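You operate a simulated robot arm through the tools that you are given. There is no shell and no other tool.

You run a simulated two-armed robot. Do the job below in one go: nothing can be reset, and whatever is moved stays where it is left.

## Task
Test both flushes on the clear cistern once each, the small one first.
Fine: water on before and off after; let it refill between the two.
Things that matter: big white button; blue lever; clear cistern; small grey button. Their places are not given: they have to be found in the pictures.

It is judged by the outcome, as a careful person would: the job done as asked, and still so three seconds after it is handed in. It fails if anything else is knocked over, pushed out of place, dropped, spilled or broken.

## Robot
Two 7-joint arms with fingered hands on one trunk that stands fixed in place. Base frame: the origin is at the foot of the trunk, x ahead of it, y to its left, z up. Lengths are in m, angles in degrees, forces in N, time in s.
The left shoulder is at [0.03, 0.119, 1.219], the right one opposite. With the tool pointing down near the work surface each hand reaches from about 0.28 to 0.56 m from the base axis, measured 20 degrees to its own side. Payload 3.8 kg a hand.
Tool frame (each hand has its own): the origin (TCP) lies between the finger pads and is the grasp point; the fingertips stand 0.025 m ahead of it; z points along the fingers, y is the line along which they close. Largest opening 0.088 m; the body of the gripper starts 0.029 m behind the TCP. The gripper is a hand of 4 fingers: y runs from the thumb to the fingers, the wrist lies at [-0.013, -0.106, -0.174] in the tool frame.
Orientation is that of the tool frame in the base frame, as a unit quaternion [x, y, z, w]. With the fingers straight down and the wrist toward the robot, the tool's x, y and z point along [0, 1, 0], [1, 0, 0] and [0, 0, -1] of the base frame.

## Interface
- The arms move only by the tool jog_arm. It takes "left_moves", "right_moves" or both (then of equal length, played together; a hand with none holds still); each is a list of rows, each an object of numbers (a shift or turn left out is 0): "dx", "dy", "dz": the shift along the tool's x, y, z in m; "ax", "ay", "az": the turn, a rotation vector about the tool's x, y, z in degrees. In form: [{"dx": .., "dy": .., "dz": .., "ax": .., "ay": .., "az": ..}, ...]. A call has 1 to 20 rows; each row shifts and turns the commanded pose from where the row before left it, along the tool's axes as they then stand. Rows are played at 5 a second. More than 0.05 m and 8.6 degrees between two rows, and nothing of the call is played. Where a pose cannot be reached the arm comes as near as it can. A force on the tool above 40 N (or 10 N above the force at the start of the call, whichever is more), or a blocked arm, ends the call early, and 0.2 s more pass. In this call time passes only in rows, and 0.2 s behind the last. It gives the time, the measured TCP pose, the force on the tool (base axes), the opening and the grip force at its end, in the units of the frame above (readings bear some noise), with the torque about the TCP (base axes, N m) and any sound that the robot's microphone picked up.
- Cameras (640 x 400 px; columns grow to the right, rows downward): "scene" is now at [0.0531, 0.0132, 1.7727]; the picture's right is [0.30, -0.95, -0.00], its down [-0.70, -0.22, -0.68] and it looks along [0.65, 0.20, -0.73] (base axes); focal length 312 px, centre (320, 200). "left" rides on the left gripper at [-0.064, -0.083, -0.098] in its tool frame; the picture's right is [-0.62, -0.37, 0.69], its down [0.71, -0.63, 0.30] and it looks along [0.32, 0.68, 0.65] (tool axes); focal length 265 px, centre (320, 200). "right" rides on the right gripper at [0.064, -0.083, -0.098] in its tool frame; the picture's right is [-0.62, 0.37, -0.69], its down [-0.71, -0.63, 0.30] and it looks along [-0.32, 0.68, 0.65] (tool axes); focal length 265 px, centre (320, 200).
- camera(camera): a new picture of that camera. No time passes.
- lift_body(by): slides the trunk up (or, below 0, down) by that many m; the arms and the scene camera ride with it, the base frame stays. It gives what a move gives, with no picture.
- move_fingers(index, middle, ring, thumb_bend, thumb_turn, hand): sets how far each is bent, from 0 (flat) to 1 (curled in); at 0.3 the hand is open as for a grip, at 0.7 the pads meet at the TCP. One left out holds its place. A second passes; each finger stops where it meets its share of the squeeze, and holds until it gets a number again. It is the only way to open and close the hand. It gives what a move gives, with no picture; readings hold the bend of each and the force on the fingers (four entries, about 0 where the hand has none), thumb and palm. thumb_turn goes from beside the hand (0) to across from the fingers (1), as for a grip.
- pan_tilt(pan, tilt): turns the head with the scene camera to pan (to the left, within 120 degrees either way) and tilt (down, from -29 to 69), counted from straight ahead of the robot. It gives what a move gives.
- probe_pixels(camera, pixels): there is no depth. For up to 12 entries [column, row, z] of the newest picture of that camera ("zoom" is the newest enlarged one), the place [x, y] in the base frame at which the ray of that pixel passes the height z, good to about 0.003 m, but the place of the scene camera against the robot may be out by one fixed shift of up to 0.018 m in any direction. No time passes.
- zoom(camera, box): a new picture of the part [left, top, right, bottom] of that camera's present view, enlarged. No time passes.
- hand_in(): hands the job in; it is judged then, once.

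Leave the grippers open and the arms clear of the work at the hand-in unless told otherwise.

The tools are called after ">>>" as name(argument=value, ...) on one line, values as JSON. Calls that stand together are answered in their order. jog_arm: Moves the arms, as the interface text tells. Its arguments: {"type":"object","properties":{"left_moves":{"type":"array"},"right_moves":{"type":"array"}},"required":[]} The other tools are called the same way: lift_body (by) slides the trunk up or down; move_fingers (index, middle, ring, thumb_bend, thumb_turn, hand) moves the fingers one by one; pan_tilt (pan, tilt) turns the head that bears the scene camera; camera (camera) takes a picture; probe_pixels (camera, pixels) gives the place at which the rays of pixels pass given heights; zoom (camera, box) takes an enlarged picture of a part of a camera's view; hand_in () hands the job in.

At the start:

```text
clock: 0.0
left_position: [0.5121, 0.3084, 1.3516]
left_tcp_rot: [0.707, 0.707, 0.0, -0.001]
left_force: [-0.4, 0.5, -0.7]
left_torque: [-0.02, 0.01, -0.03]
left_width: 0.0874
left_gripper_force: 0.0
left_shape: jaw
left_bend: [0.3, 0.3, 0.3, 0.3, 0.98]
left_finger forces: [0.0, 0.0, 0.1, 0.0, 0.0, 0.0]
right_position: [0.4966, -0.0628, 1.322]
right_tcp_rot: [0.707, 0.707, 0.0, 0.0]
right_force: [1.6, -0.3, -0.3]
right_torque: [-0.01, 0.01, -0.01]
right_width: 0.0876
right_gripper_force: 0.0
right_shape: jaw
right_bend: [0.3, 0.3, 0.3, 0.3, 0.98]
right_finger forces: [0.1, 0.0, 0.0, 0.0, 0.0, 0.0]
trunk travel left (down, up): [-0.375, 0.215]
head pan, tilt: [17.4, 47.1]
```

scene: 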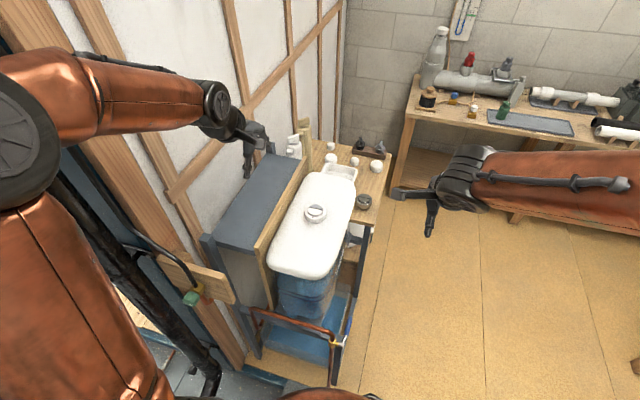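
right: 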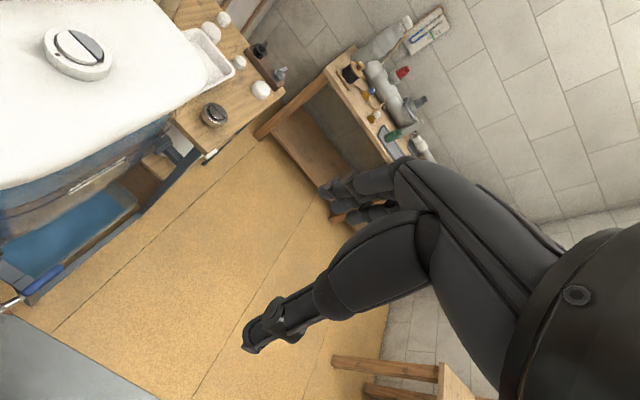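
left: 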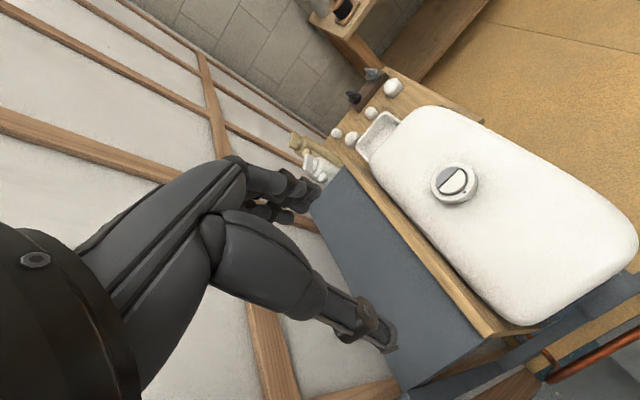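

I see a white cistern lid with a round split button at about (316,213) in the scene picture, a copper pipe at about (290,320) and something blue near (348,325), perhaps the lever. I'll zoom in on each before moving anything.

>>> zoom(camera="scene", box=[270, 180, 370, 242])

>>> zoom(camera="scene", box=[230, 270, 390, 370])

>>> zoom(camera="right", box=[0, 200, 160, 300])

>>> zoom(camera="left", box=[400, 140, 520, 215])

>>> zoom(camera="right", box=[20, 10, 140, 85])

```text
6.40 times, centred on (320, 211) of scene
```

zoom: 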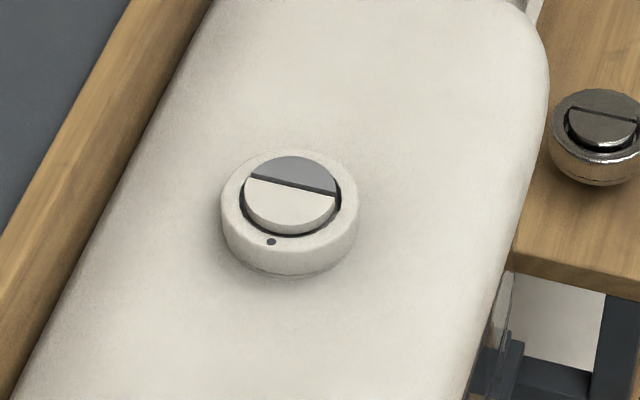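

```text
4.00 times, centred on (310, 320) of scene
```

zoom: 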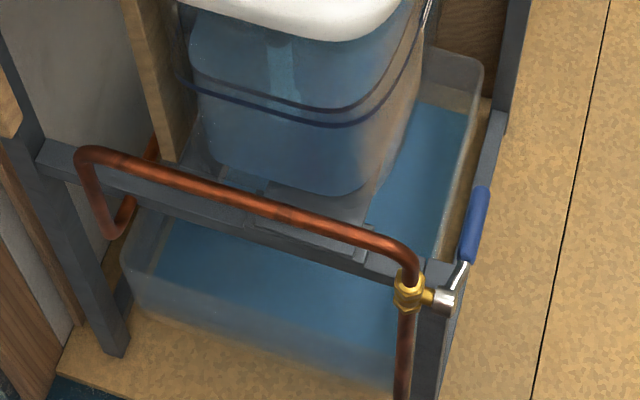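

```text
4.00 times, centred on (80, 250) of right
```

zoom: 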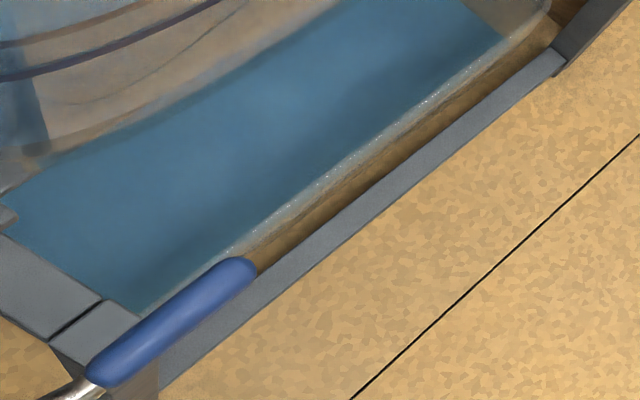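

```text
5.33 times, centred on (460, 178) of left
```

zoom: 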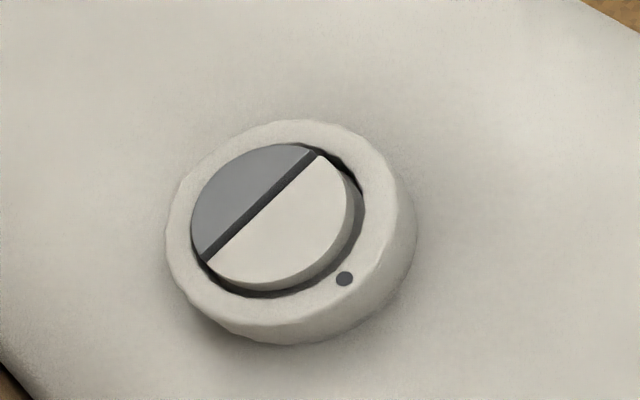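

```text
5.33 times, centred on (80, 48) of right
```

zoom: 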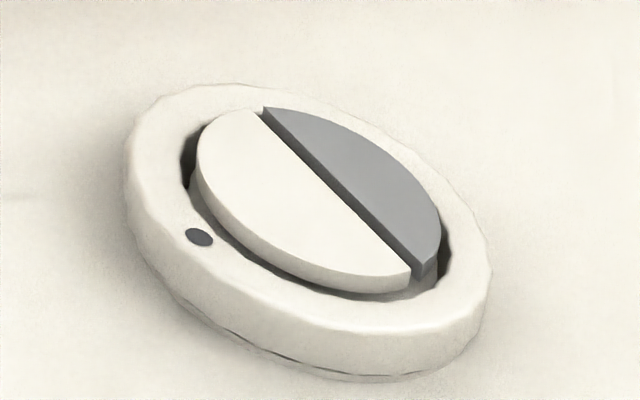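

The button pair sits in a ring on the lid: grey half toward the back-right, white half toward the robot-left. The blue lever sits on a brass valve on the copper pipe at about (340,340). It seems to point ahead, across the vertical pipe, which would mean closed. I'll tilt the head down for a better look at the valve.

>>> pan_tilt(pan=10, tilt=65)

>>> camera(camera="scene")

```text
clock: 0.8
left_position: [0.5116, 0.3087, 1.3508]
left_tcp_rot: [0.707, 0.707, 0.0, 0.001]
left_force: [-0.5, -0.4, 0.6]
left_torque: [-0.01, -0.02, 0.05]
left_width: 0.0879
left_gripper_force: 0.0
left_shape: jaw
left_bend: [0.3, 0.3, 0.3, 0.3, 0.98]
left_finger forces: [0.0, 0.0, 0.1, 0.1, 0.0, 0.0]
right_position: [0.4975, -0.0625, 1.3207]
right_tcp_rot: [0.707, 0.707, 0.0, 0.0]
right_force: [0.2, -0.4, -0.3]
right_torque: [0.01, 0.03, -0.01]
right_width: 0.0876
right_gripper_force: 0.0
right_shape: jaw
right_bend: [0.3, 0.3, 0.3, 0.3, 0.98]
right_finger forces: [0.0, 0.0, 0.0, 0.0, 0.0, 0.1]
trunk travel left (down, up): [-0.375, 0.215]
head pan, tilt: [10.0, 65.0]
```

```text
taken
```

scene: 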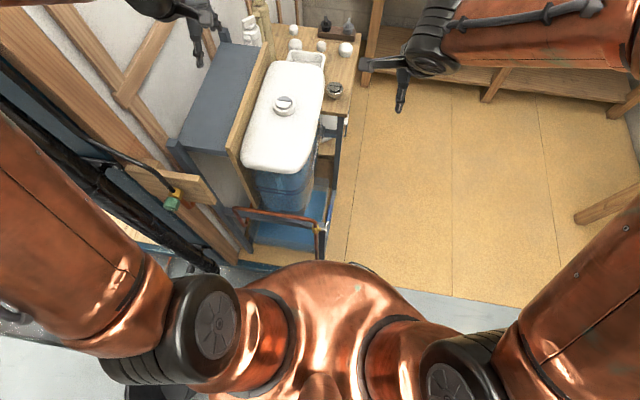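

From above I can see the valve near (320,230) and the lever along (328,205). I'll zoom in on that area.

>>> zoom(camera="scene", box=[220, 170, 380, 270])

>>> zoom(camera="scene", box=[290, 185, 354, 225])

>>> zoom(camera="scene", box=[256, 84, 312, 119])

```text
4.00 times, centred on (300, 220) of scene
```

zoom: 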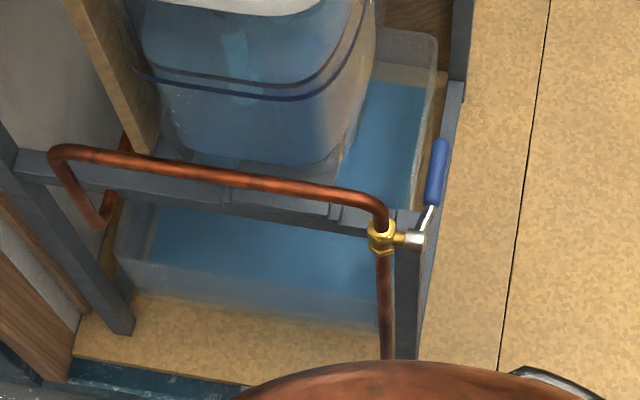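

```text
10.00 times, centred on (322, 205) of scene
```

zoom: 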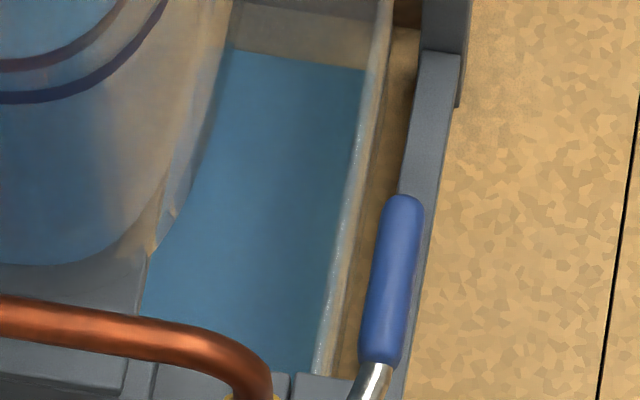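

```text
11.43 times, centred on (284, 102) of scene
```

zoom: 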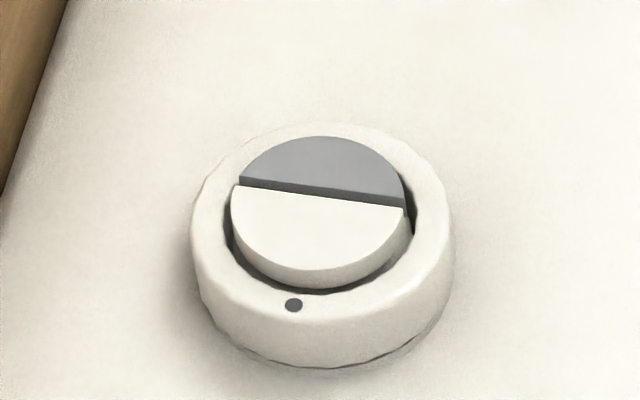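

The valve body is at zoom pixel (381,237) on a vertical pipe. The stem goes toward the right and the lever points ahead, so it is across the pipe and closed. I'll probe the lid outline, the button halves and the lever for places.

>>> camera(camera="scene")

>>> probe_pixels(camera="scene", pixels=[[284, 100, 1.026], [285, 98.5, 1.026], [283.5, 105, 1.026], [323, 85, 1.0], [315, 130, 1.0], [300, 168, 1.0], [243, 160, 1.0], [277, 62, 1.0], [328.5, 206, 0.73], [323.5, 230, 0.73], [331, 206, 0.73], [316, 229, 0.73]])

>>> zoom(camera="right", box=[0, 220, 80, 320])

```text
taken
```

scene: 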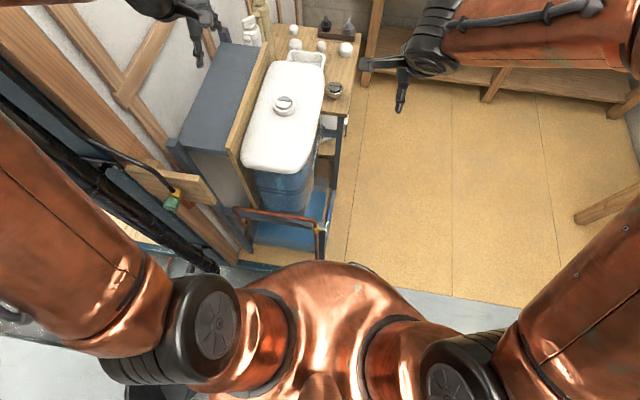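

```text
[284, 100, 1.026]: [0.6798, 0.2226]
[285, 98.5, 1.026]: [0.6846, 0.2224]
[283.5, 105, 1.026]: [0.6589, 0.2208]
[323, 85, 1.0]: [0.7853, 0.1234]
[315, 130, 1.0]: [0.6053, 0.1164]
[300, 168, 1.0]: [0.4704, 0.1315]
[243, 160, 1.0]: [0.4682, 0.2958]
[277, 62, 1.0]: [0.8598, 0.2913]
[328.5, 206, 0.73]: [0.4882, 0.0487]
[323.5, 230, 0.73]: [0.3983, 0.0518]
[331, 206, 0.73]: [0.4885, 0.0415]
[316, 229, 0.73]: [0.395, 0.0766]
```

```text
4.00 times, centred on (40, 270) of right
```

zoom: 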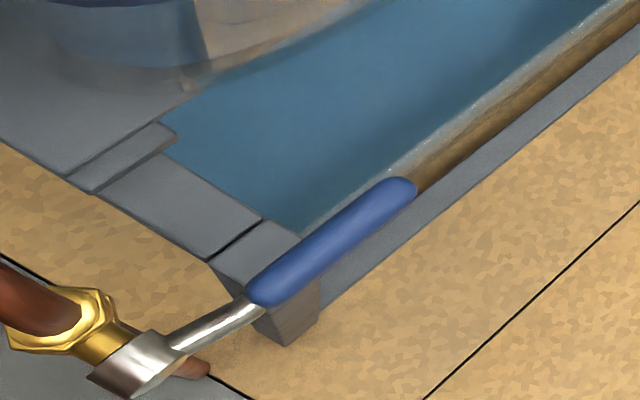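

Estimates so far:
- Button ring at about (0.67, 0.225, 1.03).
- Lever from its hub at about (0.40, 0.055, 0.73) to its tip at about x = 0.495.

The right side is free space, so I'll lower the right hand there to look at the valve closely with its own camera.

>>> jog_arm(right_moves=[{"dx": -0.01, "dy": -0.017, "dz": 0.04}, {"dx": -0.01, "dy": -0.017, "dz": 0.04}, {"dx": -0.01, "dy": -0.017, "dz": 0.04}, {"dx": -0.01, "dy": -0.017, "dz": 0.04}, {"dx": -0.01, "dy": -0.017, "dz": 0.04}, {"dx": -0.01, "dy": -0.017, "dz": 0.04}, {"dx": 0, "dy": -0.017, "dz": 0.04}, {"dx": 0, "dy": -0.017, "dz": 0.04}])

>>> camera(camera="right")

>>> camera(camera="scene")

```text
clock: 2.6
left_position: [0.5122, 0.3075, 1.3513]
left_tcp_rot: [0.707, 0.707, 0.0, 0.0]
left_force: [-0.1, 0.5, 0.2]
left_torque: [-0.02, -0.01, 0.02]
left_width: 0.0876
left_gripper_force: 0.0
left_shape: jaw
left_bend: [0.3, 0.3, 0.3, 0.3, 0.98]
left_finger forces: [0.0, 0.0, 0.0, 0.0, 0.0, 0.1]
right_position: [0.3642, -0.1225, 1.0075]
right_tcp_rot: [0.707, 0.707, 0.001, -0.001]
right_force: [-0.2, -0.2, 0.7]
right_torque: [0.03, -0.02, -0.01]
right_width: 0.0878
right_gripper_force: 0.0
right_shape: jaw
right_bend: [0.3, 0.3, 0.3, 0.3, 0.98]
right_finger forces: [0.0, 0.0, 0.0, 0.0, 0.1, 0.1]
right hand out of reach, approached as far as the arm can: row 8
trunk travel left (down, up): [-0.375, 0.215]
head pan, tilt: [10.0, 65.0]
```

```text
taken
```

right: 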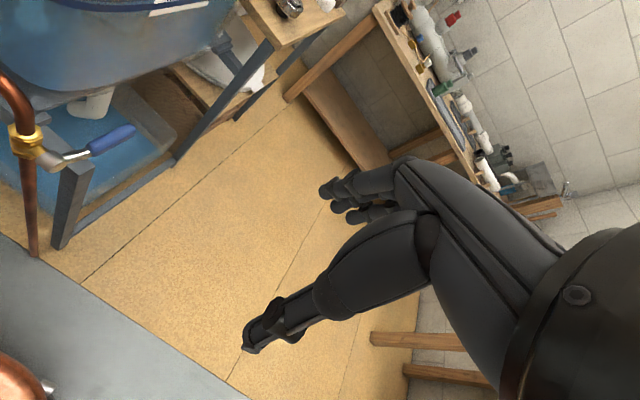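

```text
taken
```

scene: 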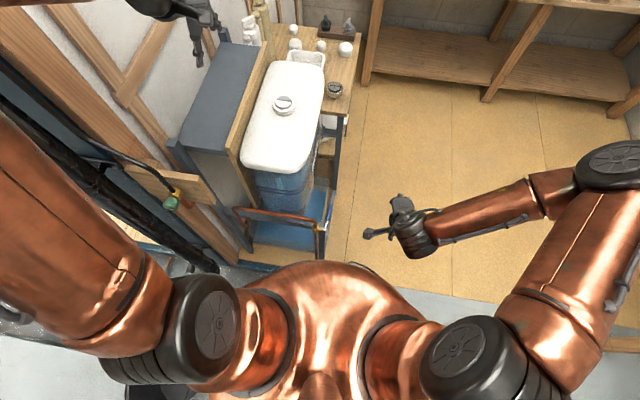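

The right hand stopped near its inner reach at (0.364, -0.12, 1.01). The valve is now clearly in the right camera at about (30,140), so I'll zoom in there.

>>> zoom(camera="right", box=[0, 60, 240, 210])

>>> zoom(camera="right", box=[0, 100, 160, 200])

>>> zoom(camera="right", box=[0, 0, 240, 150])

```text
2.67 times, centred on (120, 135) of right
```

zoom: 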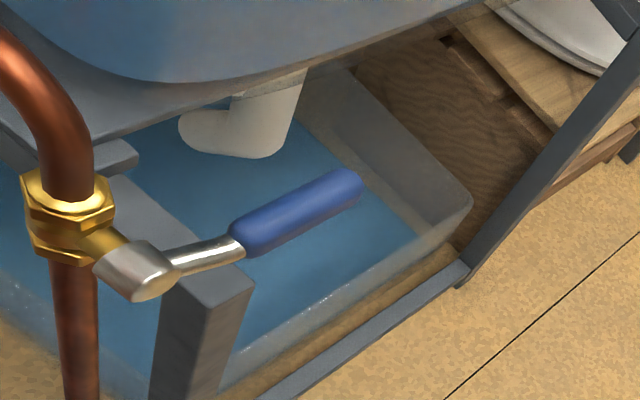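

```text
4.00 times, centred on (80, 150) of right
```

zoom: 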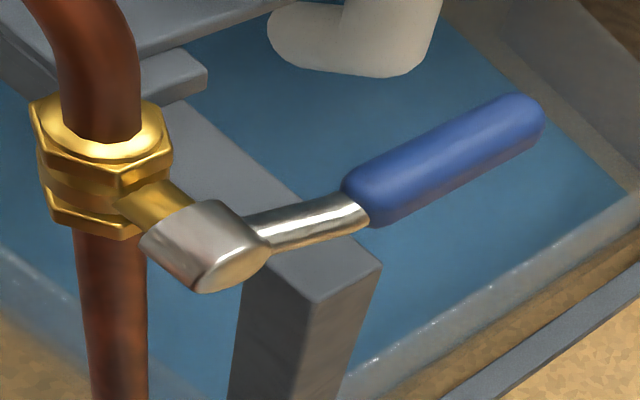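

```text
2.67 times, centred on (120, 75) of right
```

zoom: 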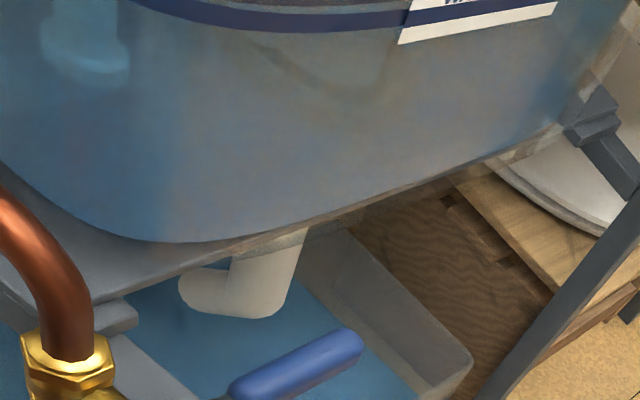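

The lever is horizontal, crossing the vertical pipe, so the valve is closed. A grey post stands close beside it, so I need to know which way the lever can swing. I'll probe the hub, lever and post corners in both pictures at several heights.

>>> probe_pixels(camera="right", pixels=[[95, 166, 0.68], [95, 166, 0.71], [80, 175, 0.68], [80, 175, 0.71], [53, 166, 0.73], [53, 166, 0.75], [134, 127, 0.72], [134, 127, 0.74], [94, 150, 0.72], [94, 150, 0.74], [25, 140, 0.73], [25, 140, 0.75]])

>>> zoom(camera="scene", box=[300, 210, 348, 240])

```text
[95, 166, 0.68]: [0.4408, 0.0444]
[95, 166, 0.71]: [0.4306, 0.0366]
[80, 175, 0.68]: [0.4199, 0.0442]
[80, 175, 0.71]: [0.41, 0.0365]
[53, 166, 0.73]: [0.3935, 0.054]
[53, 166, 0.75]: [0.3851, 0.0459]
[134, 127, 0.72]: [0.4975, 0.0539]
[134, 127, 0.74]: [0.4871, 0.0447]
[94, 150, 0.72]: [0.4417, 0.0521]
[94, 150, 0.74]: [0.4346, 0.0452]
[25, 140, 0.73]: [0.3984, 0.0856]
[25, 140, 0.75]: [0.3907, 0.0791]
```

```text
13.33 times, centred on (324, 225) of scene
```

zoom: 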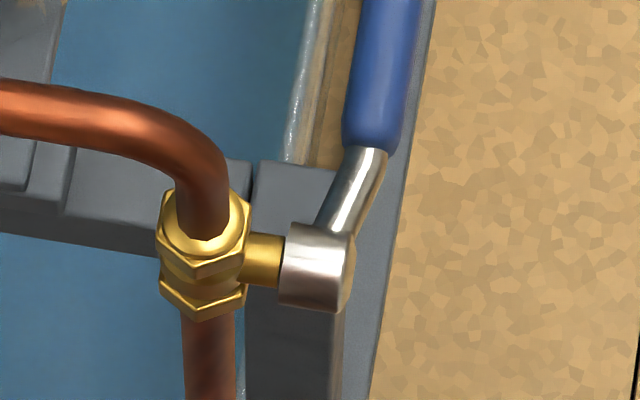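

I'll triangulate the post's top corner and the lever from the scene view too, so I can compare them with the right-camera values.

>>> probe_pixels(camera="scene", pixels=[[325.9, 222.6, 0.68], [325.9, 222.6, 0.7], [325.9, 222.6, 0.72], [324, 230, 0.73], [324, 230, 0.75], [330.3, 205, 0.72], [330.3, 205, 0.74], [327.8, 220.8, 0.72], [327.8, 220.8, 0.74]])

```text
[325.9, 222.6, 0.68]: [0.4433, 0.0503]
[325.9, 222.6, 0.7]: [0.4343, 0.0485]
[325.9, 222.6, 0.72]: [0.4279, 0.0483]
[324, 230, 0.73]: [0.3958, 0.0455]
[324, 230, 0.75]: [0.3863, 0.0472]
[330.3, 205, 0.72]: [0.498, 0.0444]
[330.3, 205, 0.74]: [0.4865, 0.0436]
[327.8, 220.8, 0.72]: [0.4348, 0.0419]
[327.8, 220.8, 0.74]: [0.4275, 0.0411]
```

Two views from the right hand put the lever grip at y≈0.053, z≈0.722, with the hub at about x = 0.394. The post top is about 0.1 m lower, close beside it. I may need to lower the trunk, so first I'll look left to see what stands near the left arm and elbow.

>>> pan_tilt(pan=70, tilt=40)

>>> camera(camera="scene")

>>> camera(camera="left")

```text
clock: 3.9
left_position: [0.5136, 0.3077, 1.3518]
left_tcp_rot: [0.707, 0.707, 0.001, -0.001]
left_force: [0.3, 0.1, -0.3]
left_torque: [0.01, 0.02, -0.01]
left_width: 0.0876
left_gripper_force: 0.2
left_shape: jaw
left_bend: [0.3, 0.3, 0.3, 0.3, 0.98]
left_finger forces: [0.1, 0.0, 0.0, 0.0, 0.1, 0.0]
right_position: [0.3631, -0.1239, 1.0087]
right_tcp_rot: [0.707, 0.707, 0.0, 0.0]
right_force: [0.2, 0.1, 0.7]
right_torque: [0.01, -0.01, 0.0]
right_width: 0.0877
right_gripper_force: 0.1
right_shape: jaw
right_bend: [0.3, 0.3, 0.3, 0.3, 0.98]
right_finger forces: [0.1, 0.1, 0.0, 0.0, 0.0, 0.0]
trunk travel left (down, up): [-0.375, 0.215]
head pan, tilt: [70.0, 40.0]
```

```text
taken
```

scene: 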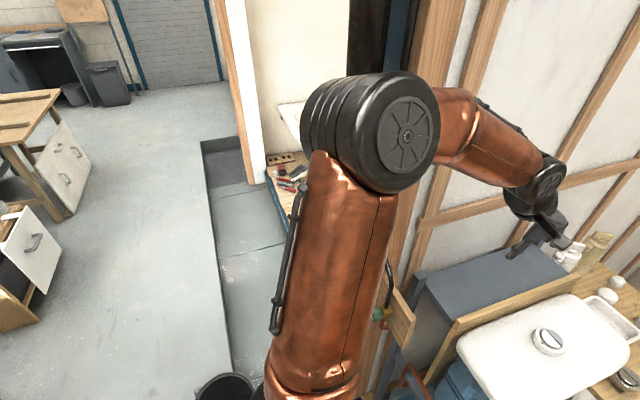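

```text
taken
```

left: 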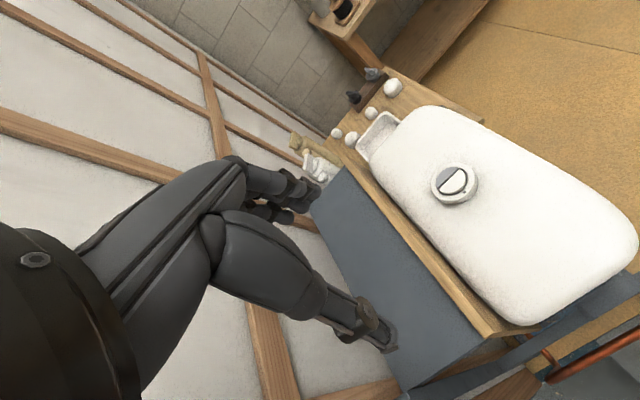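

The left elbow is high and clear of the wall, and the left hand hovers above the cistern and grey box. I'll leave the trunk as it is for now. First I'll see whether the right hand can get to lever height with its fingers pointing left: forward and down in the free space on the right, then roll.

>>> jog_arm(right_moves=[{"dy": 0.02, "dz": 0.03}, {"dy": 0.02, "dz": 0.03}, {"dy": 0.02, "dz": 0.03}, {"dy": 0.02, "dz": 0.03}, {"dy": 0.017, "dz": 0.03}, {"ay": 8.5}, {"ay": 8.5}, {"ay": 8.5}, {"ay": 8.5}, {"ay": 8.5}, {"ay": 8.5}])

>>> pan_tilt(pan=5, tilt=62)

>>> camera(camera="scene")

>>> camera(camera="right")

```text
clock: 6.3
left_position: [0.512, 0.3089, 1.351]
left_tcp_rot: [0.707, 0.707, 0.0, 0.0]
left_force: [0.5, -0.7, 0.9]
left_torque: [0.01, -0.01, 0.03]
left_width: 0.0874
left_gripper_force: 0.1
left_shape: jaw
left_bend: [0.3, 0.3, 0.3, 0.3, 0.98]
left_finger forces: [0.1, 0.0, 0.1, 0.0, 0.1, 0.1]
right_position: [0.4826, -0.1715, 0.8985]
right_tcp_rot: [0.638, 0.638, 0.304, -0.304]
right_force: [0.6, 0.0, 0.5]
right_torque: [0.0, 0.01, 0.0]
right_width: 0.0876
right_gripper_force: 0.1
right_shape: jaw
right_bend: [0.3, 0.3, 0.3, 0.3, 0.98]
right_finger forces: [0.1, 0.0, 0.1, 0.1, 0.1, 0.1]
right hand out of reach, approached as far as the arm can: row 1, 2, 3, 4, 5
trunk travel left (down, up): [-0.375, 0.215]
head pan, tilt: [70.0, 40.0]
```

```text
clock: 7.7
left_position: [0.5117, 0.3083, 1.351]
left_tcp_rot: [0.706, 0.708, 0.001, 0.001]
left_force: [0.0, 0.9, -0.5]
left_torque: [-0.03, 0.01, 0.0]
left_width: 0.0877
left_gripper_force: 0.0
left_shape: jaw
left_bend: [0.3, 0.3, 0.3, 0.3, 0.98]
left_finger forces: [0.0, 0.0, 0.0, 0.1, 0.1, 0.0]
right_position: [0.4817, -0.1715, 0.8982]
right_tcp_rot: [0.639, 0.638, 0.304, -0.304]
right_force: [0.3, 0.4, -0.5]
right_torque: [0.0, -0.02, 0.01]
right_width: 0.0875
right_gripper_force: 0.0
right_shape: jaw
right_bend: [0.3, 0.3, 0.3, 0.3, 0.98]
right_finger forces: [0.0, 0.1, 0.0, 0.0, 0.1, 0.0]
trunk travel left (down, up): [-0.375, 0.215]
head pan, tilt: [5.0, 62.0]
```

```text
taken
```

scene: 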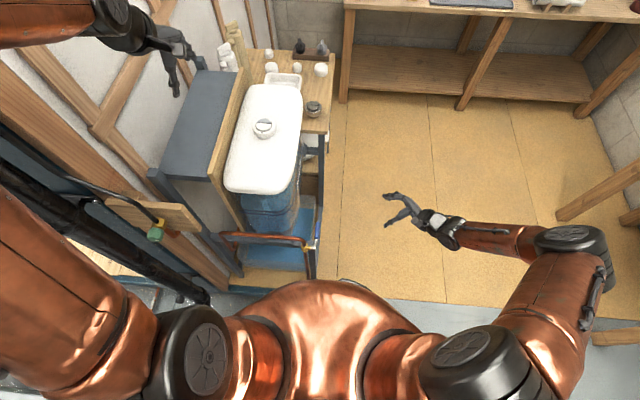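

```text
taken
```

right: 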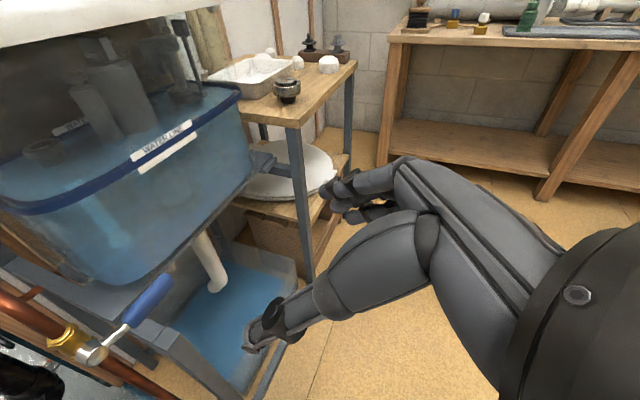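

The right hand now points down-left, and its camera gives a clear view of the tank with its "WATER LINE" label, the valve and the lever. I'll zoom in to record the starting water level and see the valve.

>>> zoom(camera="right", box=[0, 0, 320, 200])

>>> zoom(camera="right", box=[0, 230, 240, 380])

```text
2.00 times, centred on (160, 100) of right
```

zoom: 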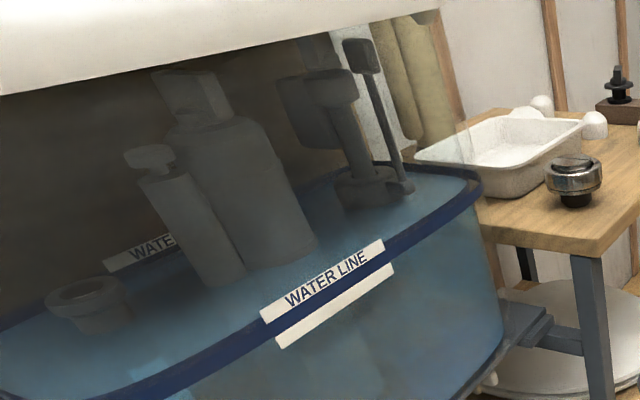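

```text
2.67 times, centred on (120, 305) of right
```

zoom: 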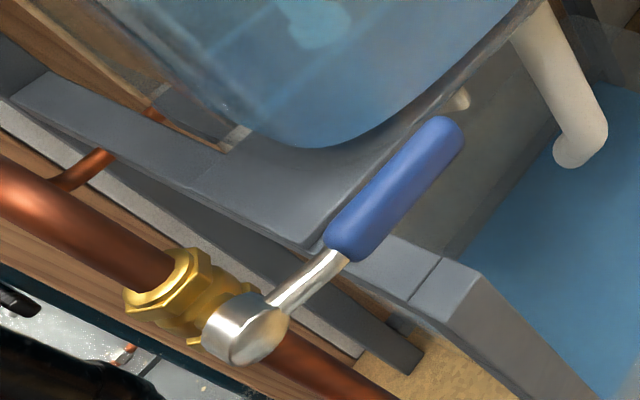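

The water stands at the line now, and I can see the inside of the tank, so I can check the refill later. For the lever I want a slim pusher, so I'll point only the right index finger, curl the other fingers and look at the shape. At the same time I'll roll the hand the rest of the way.

>>> move_fingers(hand="right", index=0.3, middle=1, ring=1)

>>> camera(camera="right")

```text
clock: 8.7
left_position: [0.5125, 0.3067, 1.3516]
left_tcp_rot: [0.707, 0.707, 0.0, 0.0]
left_force: [0.1, -0.6, -0.3]
left_torque: [-0.03, 0.02, 0.02]
left_width: 0.0875
left_gripper_force: 0.0
left_shape: jaw
left_bend: [0.3, 0.3, 0.3, 0.3, 0.98]
left_finger forces: [0.0, 0.0, 0.0, 0.1, 0.1, 0.0]
right_position: [0.4813, -0.1712, 0.8993]
right_tcp_rot: [0.638, 0.639, 0.304, -0.305]
right_force: [0.2, 0.5, -0.6]
right_torque: [0.01, 0.02, -0.03]
right_width: 0.0845
right_gripper_force: 0.0
right_shape: fingers
right_bend: [0.3, 1.0, 1.0, 0.3, 0.98]
right_finger forces: [0.0, 0.1, 0.1, 0.1, 0.0, 0.0]
trunk travel left (down, up): [-0.375, 0.215]
head pan, tilt: [5.0, 62.0]
```

```text
taken
```

right: 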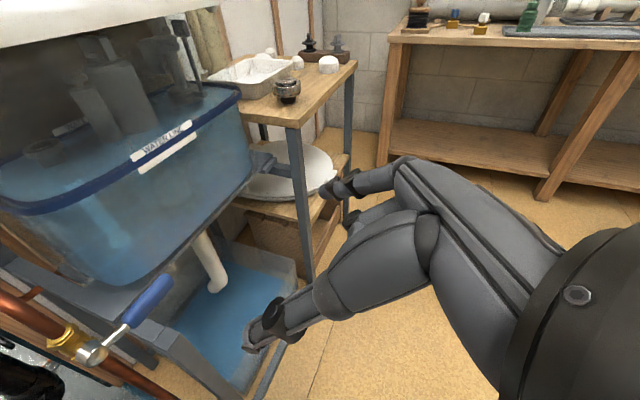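

The index finger is the one nearest the camera (tool +x side), so it will be on top once the hand is rolled. Next I'll curl the thumb out of the way.

>>> move_fingers(hand="right", thumb_bend=1)

>>> camera(camera="right")

```text
clock: 9.7
left_position: [0.5115, 0.3079, 1.3521]
left_tcp_rot: [0.707, 0.707, -0.001, 0.0]
left_force: [0.4, 0.3, 0.3]
left_torque: [-0.01, 0.02, -0.02]
left_width: 0.0875
left_gripper_force: 0.0
left_shape: jaw
left_bend: [0.3, 0.3, 0.3, 0.3, 0.98]
left_finger forces: [0.1, 0.0, 0.0, 0.0, 0.0, 0.0]
right_position: [0.4825, -0.1717, 0.8977]
right_tcp_rot: [0.638, 0.638, 0.305, -0.305]
right_force: [0.2, -0.8, -0.8]
right_torque: [0.03, 0.0, 0.03]
right_width: 0.0199
right_gripper_force: 0.1
right_shape: fingers
right_bend: [0.3, 1.0, 1.0, 0.98, 0.98]
right_finger forces: [0.0, 0.0, 0.1, 0.0, 0.0, 0.1]
trunk travel left (down, up): [-0.375, 0.215]
head pan, tilt: [5.0, 62.0]
```

```text
taken
```

right: 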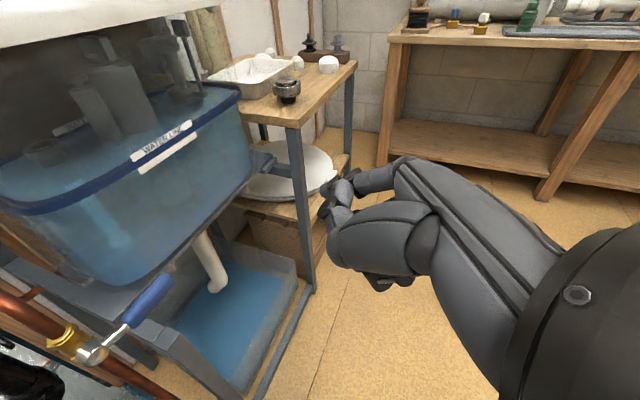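

>>> zoom(camera="right", box=[280, 140, 440, 300])

```text
2.50 times, centred on (360, 220) of right
```

zoom: 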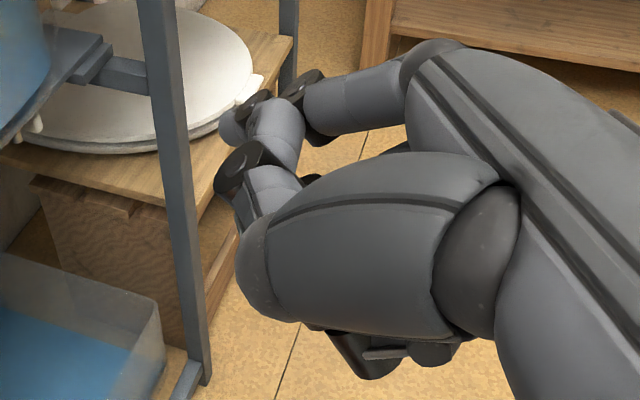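

The thumb and other fingers are curled and the index stands out. Next I'll roll the hand the rest of the way until the fingers point left, and check the reach.

>>> jog_arm(right_moves=[{"ay": 8}, {"ay": 8}, {"ay": 8}, {"ay": 8}, {"ay": 7}])

>>> camera(camera="scene")

>>> camera(camera="right")

```text
clock: 10.9
left_position: [0.5117, 0.3086, 1.351]
left_tcp_rot: [0.707, 0.707, 0.001, 0.0]
left_force: [-0.8, 0.0, -0.6]
left_torque: [0.03, 0.0, -0.02]
left_width: 0.0877
left_gripper_force: 0.0
left_shape: jaw
left_bend: [0.3, 0.3, 0.3, 0.3, 0.98]
left_finger forces: [0.1, 0.0, 0.1, 0.1, 0.0, 0.1]
right_position: [0.4828, -0.1695, 0.8986]
right_tcp_rot: [-0.498, -0.5, -0.5, 0.501]
right_force: [0.3, 0.1, -0.4]
right_torque: [-0.03, 0.03, -0.01]
right_width: 0.0206
right_gripper_force: 0.1
right_shape: fingers
right_bend: [0.3, 1.0, 1.0, 0.98, 0.97]
right_finger forces: [0.0, 0.0, 0.0, 0.1, 0.0, 0.0]
trunk travel left (down, up): [-0.375, 0.215]
head pan, tilt: [5.0, 62.0]
```

```text
taken
```

scene: 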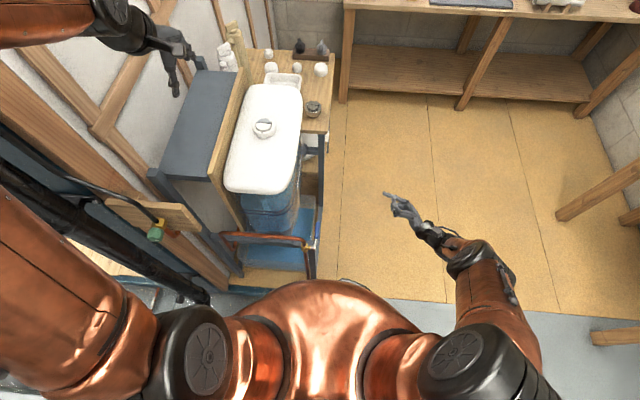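

```text
taken
```

right: 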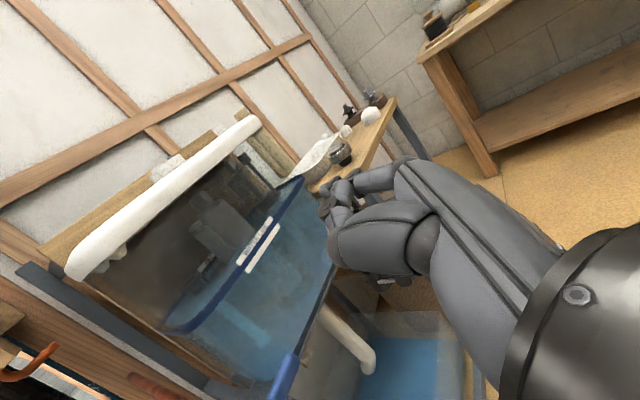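

The hand is fully rolled and its index fingertip shows at about (386,194) in the scene. I'll zoom in there to locate the tip against the TCP.

>>> zoom(camera="scene", box=[360, 170, 472, 240])

>>> probe_pixels(camera="scene", pixels=[[386, 194, 0.92], [386, 194, 0.9], [264, 127, 1.03], [316, 230, 0.722]])

```text
5.71 times, centred on (416, 205) of scene
```

zoom: 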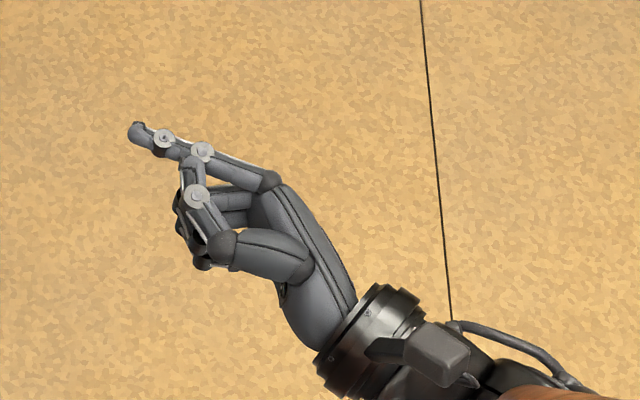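

```text
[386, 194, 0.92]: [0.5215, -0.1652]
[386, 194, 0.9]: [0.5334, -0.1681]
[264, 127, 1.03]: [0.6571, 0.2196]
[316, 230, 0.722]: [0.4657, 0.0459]
```

The index tip stands about 0.043 m in front of and 0.02 m beyond the TCP, but sticks out only about 25 mm past the curled thumb. I want more clearance, so I'll straighten the index more and turn the thumb back beside the hand.

>>> move_fingers(hand="right", index=0.1, thumb_bend=0.8, thumb_turn=0.3)

>>> camera(camera="scene")

>>> zoom(camera="scene", box=[360, 170, 472, 240])

>>> zoom(camera="right", box=[280, 140, 440, 300])

```text
clock: 11.9
left_position: [0.5119, 0.3079, 1.3516]
left_tcp_rot: [0.707, 0.707, 0.0, 0.0]
left_force: [-0.7, 0.5, 0.5]
left_torque: [-0.01, 0.02, 0.01]
left_width: 0.0876
left_gripper_force: 0.1
left_shape: jaw
left_bend: [0.3, 0.3, 0.3, 0.3, 0.98]
left_finger forces: [0.1, 0.0, 0.1, 0.0, 0.0, 0.1]
right_position: [0.4826, -0.1704, 0.898]
right_tcp_rot: [-0.5, -0.5, -0.5, 0.5]
right_force: [0.7, 0.3, -0.1]
right_torque: [0.01, 0.0, 0.01]
right_width: 0.0599
right_gripper_force: 0.0
right_shape: fingers
right_bend: [0.1, 1.0, 1.0, 0.8, 0.31]
right_finger forces: [0.1, 0.1, 0.0, 0.0, 0.1, 0.1]
trunk travel left (down, up): [-0.375, 0.215]
head pan, tilt: [5.0, 62.0]
```

```text
taken
```

scene: 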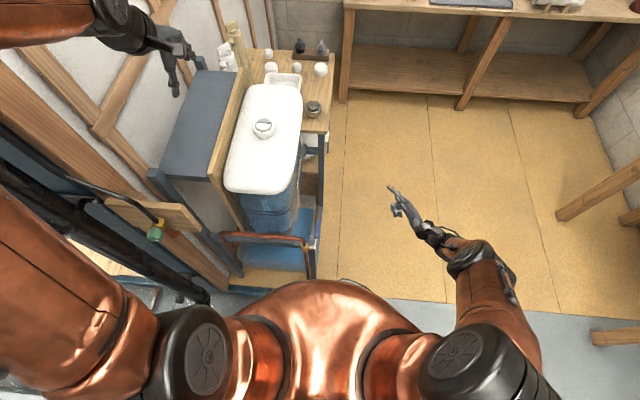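

```text
5.71 times, centred on (416, 205) of scene
```

zoom: 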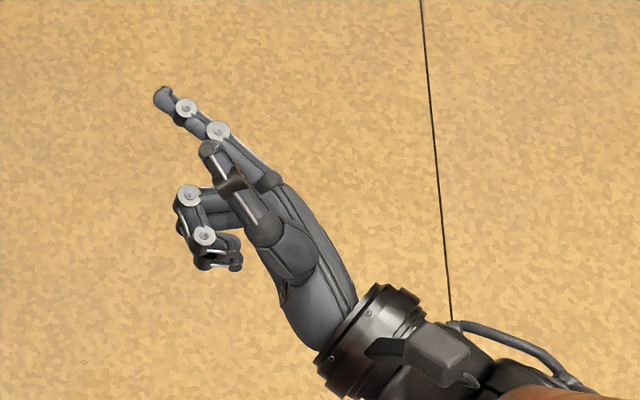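

```text
2.50 times, centred on (360, 220) of right
```

zoom: 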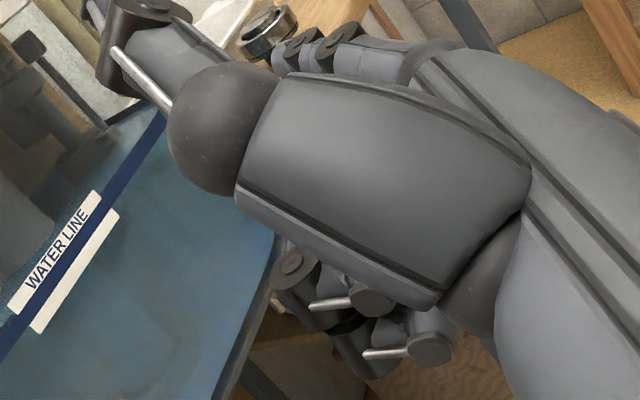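

Turning the thumb back only lifts it above the index, so I'll put it across again and curl it. Next I'll lower the trunk 0.15 m so the right arm reaches lever height comfortably. The left hand stays about 0.1 m above the box, and the right hand is over open floor.

>>> move_fingers(hand="right", index=0.25, thumb_turn=1, thumb_bend=1)

>>> lift_body(by=-0.15)

>>> camera(camera="scene")

>>> camera(camera="right")

>>> camera(camera="left")

```text
clock: 12.9
left_position: [0.5116, 0.3076, 1.351]
left_tcp_rot: [0.707, 0.707, 0.0, 0.0]
left_force: [0.3, 0.5, 0.4]
left_torque: [0.01, 0.03, -0.03]
left_width: 0.0875
left_gripper_force: 0.1
left_shape: jaw
left_bend: [0.3, 0.3, 0.3, 0.3, 0.98]
left_finger forces: [0.0, 0.1, 0.0, 0.0, 0.0, 0.1]
right_position: [0.4825, -0.1709, 0.8985]
right_tcp_rot: [0.499, 0.5, 0.501, -0.5]
right_force: [0.7, -0.8, -0.1]
right_torque: [-0.02, -0.02, -0.03]
right_width: 0.0229
right_gripper_force: 0.2
right_shape: fingers
right_bend: [0.25, 1.0, 1.0, 1.0, 1.0]
right_finger forces: [0.0, 0.0, 0.0, 0.1, 0.0, 0.1]
trunk travel left (down, up): [-0.375, 0.215]
head pan, tilt: [5.0, 62.0]
```

```text
clock: 14.6
left_position: [0.5123, 0.3077, 1.2019]
left_tcp_rot: [0.706, 0.708, 0.0, 0.0]
left_force: [-0.4, -0.3, 0.0]
left_torque: [-0.01, 0.01, -0.02]
left_width: 0.0877
left_gripper_force: 0.2
left_shape: jaw
left_bend: [0.3, 0.3, 0.3, 0.3, 0.98]
left_finger forces: [0.0, 0.0, 0.1, 0.1, 0.0, 0.1]
right_position: [0.4829, -0.1693, 0.7487]
right_tcp_rot: [-0.5, -0.499, -0.5, 0.501]
right_force: [0.2, 0.3, -0.5]
right_torque: [0.02, 0.02, 0.01]
right_width: 0.023
right_gripper_force: 0.0
right_shape: fingers
right_bend: [0.25, 1.0, 1.0, 1.0, 1.0]
right_finger forces: [0.0, 0.0, 0.0, 0.0, 0.0, 0.1]
trunk travel left (down, up): [-0.225, 0.365]
head pan, tilt: [5.0, 62.0]
```

```text
taken
```

scene: 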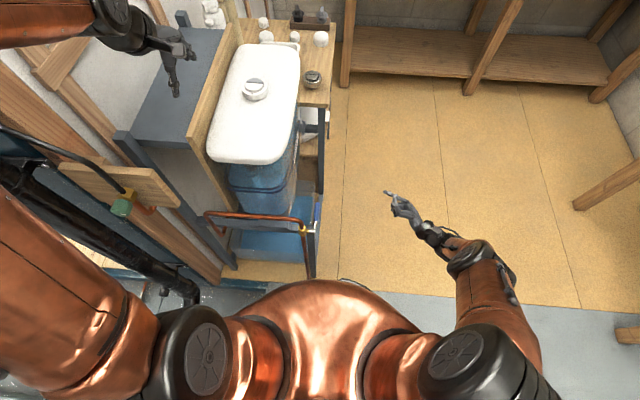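

```text
taken
```

right: 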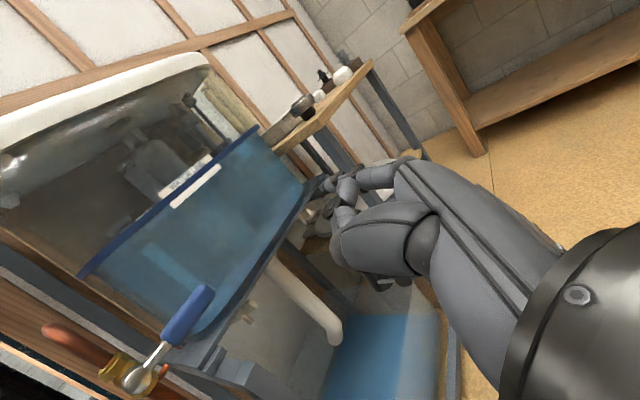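

```text
taken
```

left: 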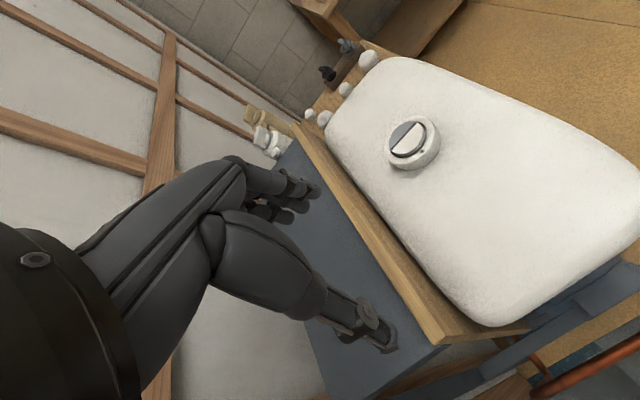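

In the right camera the lever tip is at (200,292) and the hub at (133,380), which puts both at z≈0.727, y≈0.05. I'll move the right index to below the lever but still 7–8 cm to its right.

>>> jog_arm(right_moves=[{"dx": -0.027, "dy": -0.017}, {"dx": -0.027, "dy": -0.017}, {"dx": -0.026, "dy": -0.017}, {"dz": 0.03}, {"dz": 0.03}, {"dz": 0.03}, {"dz": 0.029}])

>>> camera(camera="right")

>>> zoom(camera="scene", box=[260, 170, 420, 270])

```text
clock: 16.2
left_position: [0.5121, 0.3077, 1.2007]
left_tcp_rot: [0.707, 0.707, 0.0, 0.0]
left_force: [-0.4, -0.3, -0.3]
left_torque: [0.02, 0.01, 0.01]
left_width: 0.0875
left_gripper_force: 0.1
left_shape: jaw
left_bend: [0.3, 0.3, 0.3, 0.3, 0.98]
left_finger forces: [0.1, 0.1, 0.0, 0.0, 0.0, 0.0]
right_position: [0.4379, -0.0325, 0.7237]
right_tcp_rot: [0.5, 0.5, 0.501, -0.499]
right_force: [-0.4, -0.1, -1.2]
right_torque: [0.0, 0.0, -0.01]
right_width: 0.0227
right_gripper_force: 0.0
right_shape: fingers
right_bend: [0.25, 1.0, 1.0, 1.0, 1.0]
right_finger forces: [0.0, 0.0, 0.1, 0.1, 0.0, 0.0]
right hand out of reach, approached as far as the arm can: row 1, 2, 3
trunk travel left (down, up): [-0.225, 0.365]
head pan, tilt: [5.0, 62.0]
```

```text
taken
```

right: 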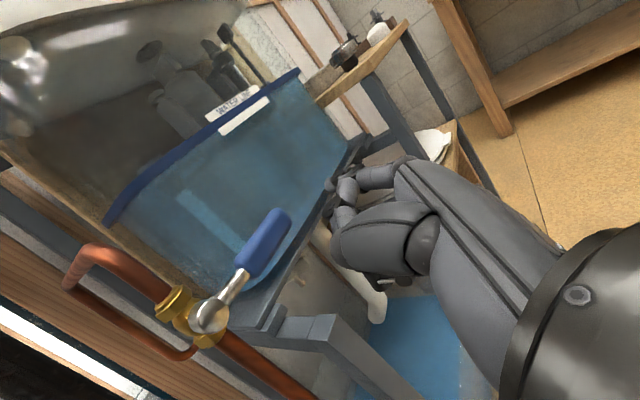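

```text
4.00 times, centred on (340, 220) of scene
```

zoom: 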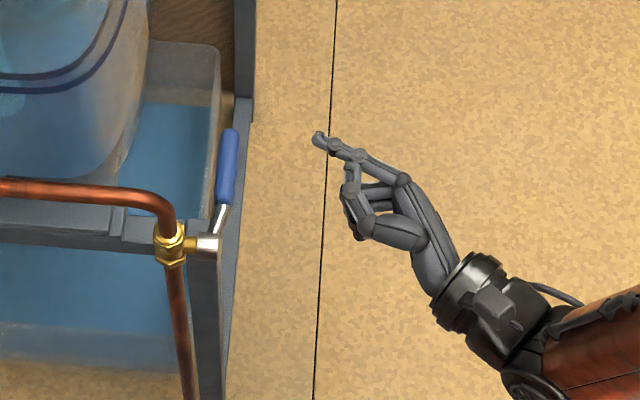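

The right hand is at (0.438, -0.03, 0.724) and couldn't go lower from this trunk height. I'll raise and retract the left hand a little so it stays clear, then lower the trunk 0.10 m more.

>>> jog_arm(left_moves=[{"dy": -0.015, "dz": -0.03}, {"dy": -0.015, "dz": -0.03}, {"dy": -0.015, "dz": -0.03}, {"dy": -0.015, "dz": -0.03}])

>>> lift_body(by=-0.1)

>>> camera(camera="right")

>>> camera(camera="left")

>>> camera(camera="scene")

```text
clock: 17.2
left_position: [0.4512, 0.3081, 1.3206]
left_tcp_rot: [0.707, 0.707, 0.0, 0.0]
left_force: [0.0, -0.8, -0.8]
left_torque: [-0.02, 0.01, 0.01]
left_width: 0.0877
left_gripper_force: 0.1
left_shape: jaw
left_bend: [0.3, 0.3, 0.3, 0.3, 0.98]
left_finger forces: [0.0, 0.0, 0.0, 0.1, 0.0, 0.1]
right_position: [0.4377, -0.0333, 0.7233]
right_tcp_rot: [0.5, 0.5, 0.5, -0.5]
right_force: [0.1, 1.3, 0.5]
right_torque: [-0.04, -0.01, 0.01]
right_width: 0.0229
right_gripper_force: 0.1
right_shape: fingers
right_bend: [0.25, 1.0, 1.0, 1.0, 1.0]
right_finger forces: [0.0, 0.0, 0.0, 0.0, 0.1, 0.0]
trunk travel left (down, up): [-0.225, 0.365]
head pan, tilt: [5.0, 62.0]
```

```text
clock: 18.6
left_position: [0.4523, 0.3091, 1.2197]
left_tcp_rot: [0.707, 0.707, 0.0, 0.0]
left_force: [-0.6, -0.3, 0.3]
left_torque: [0.03, 0.01, 0.0]
left_width: 0.0875
left_gripper_force: 0.0
left_shape: jaw
left_bend: [0.3, 0.3, 0.3, 0.3, 0.98]
left_finger forces: [0.0, 0.1, 0.0, 0.0, 0.0, 0.1]
right_position: [0.4377, -0.0326, 0.6233]
right_tcp_rot: [-0.5, -0.5, -0.499, 0.501]
right_force: [0.4, -0.5, -0.7]
right_torque: [-0.02, 0.04, 0.0]
right_width: 0.0228
right_gripper_force: 0.2
right_shape: fingers
right_bend: [0.25, 1.0, 1.0, 1.0, 1.0]
right_finger forces: [0.0, 0.0, 0.1, 0.1, 0.0, 0.1]
trunk travel left (down, up): [-0.125, 0.465]
head pan, tilt: [5.0, 62.0]
```

```text
taken
```

right: 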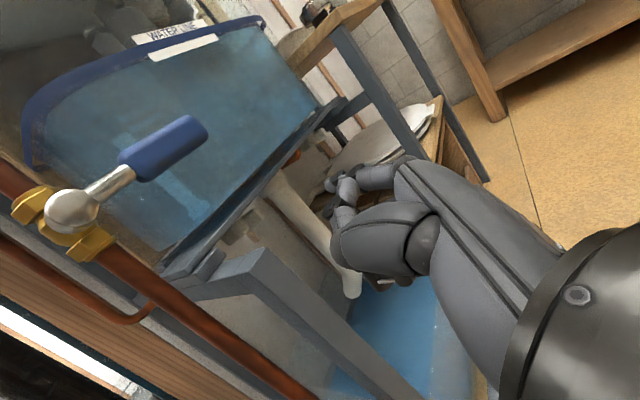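

```text
taken
```

left: 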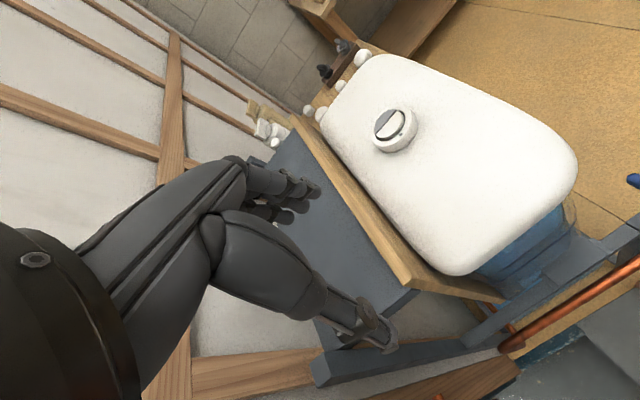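

```text
taken
```

scene: 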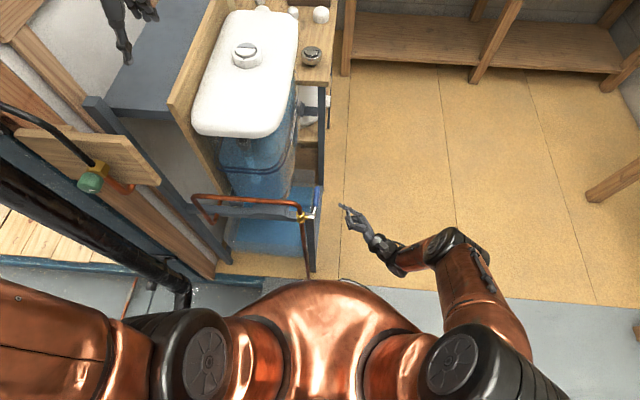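

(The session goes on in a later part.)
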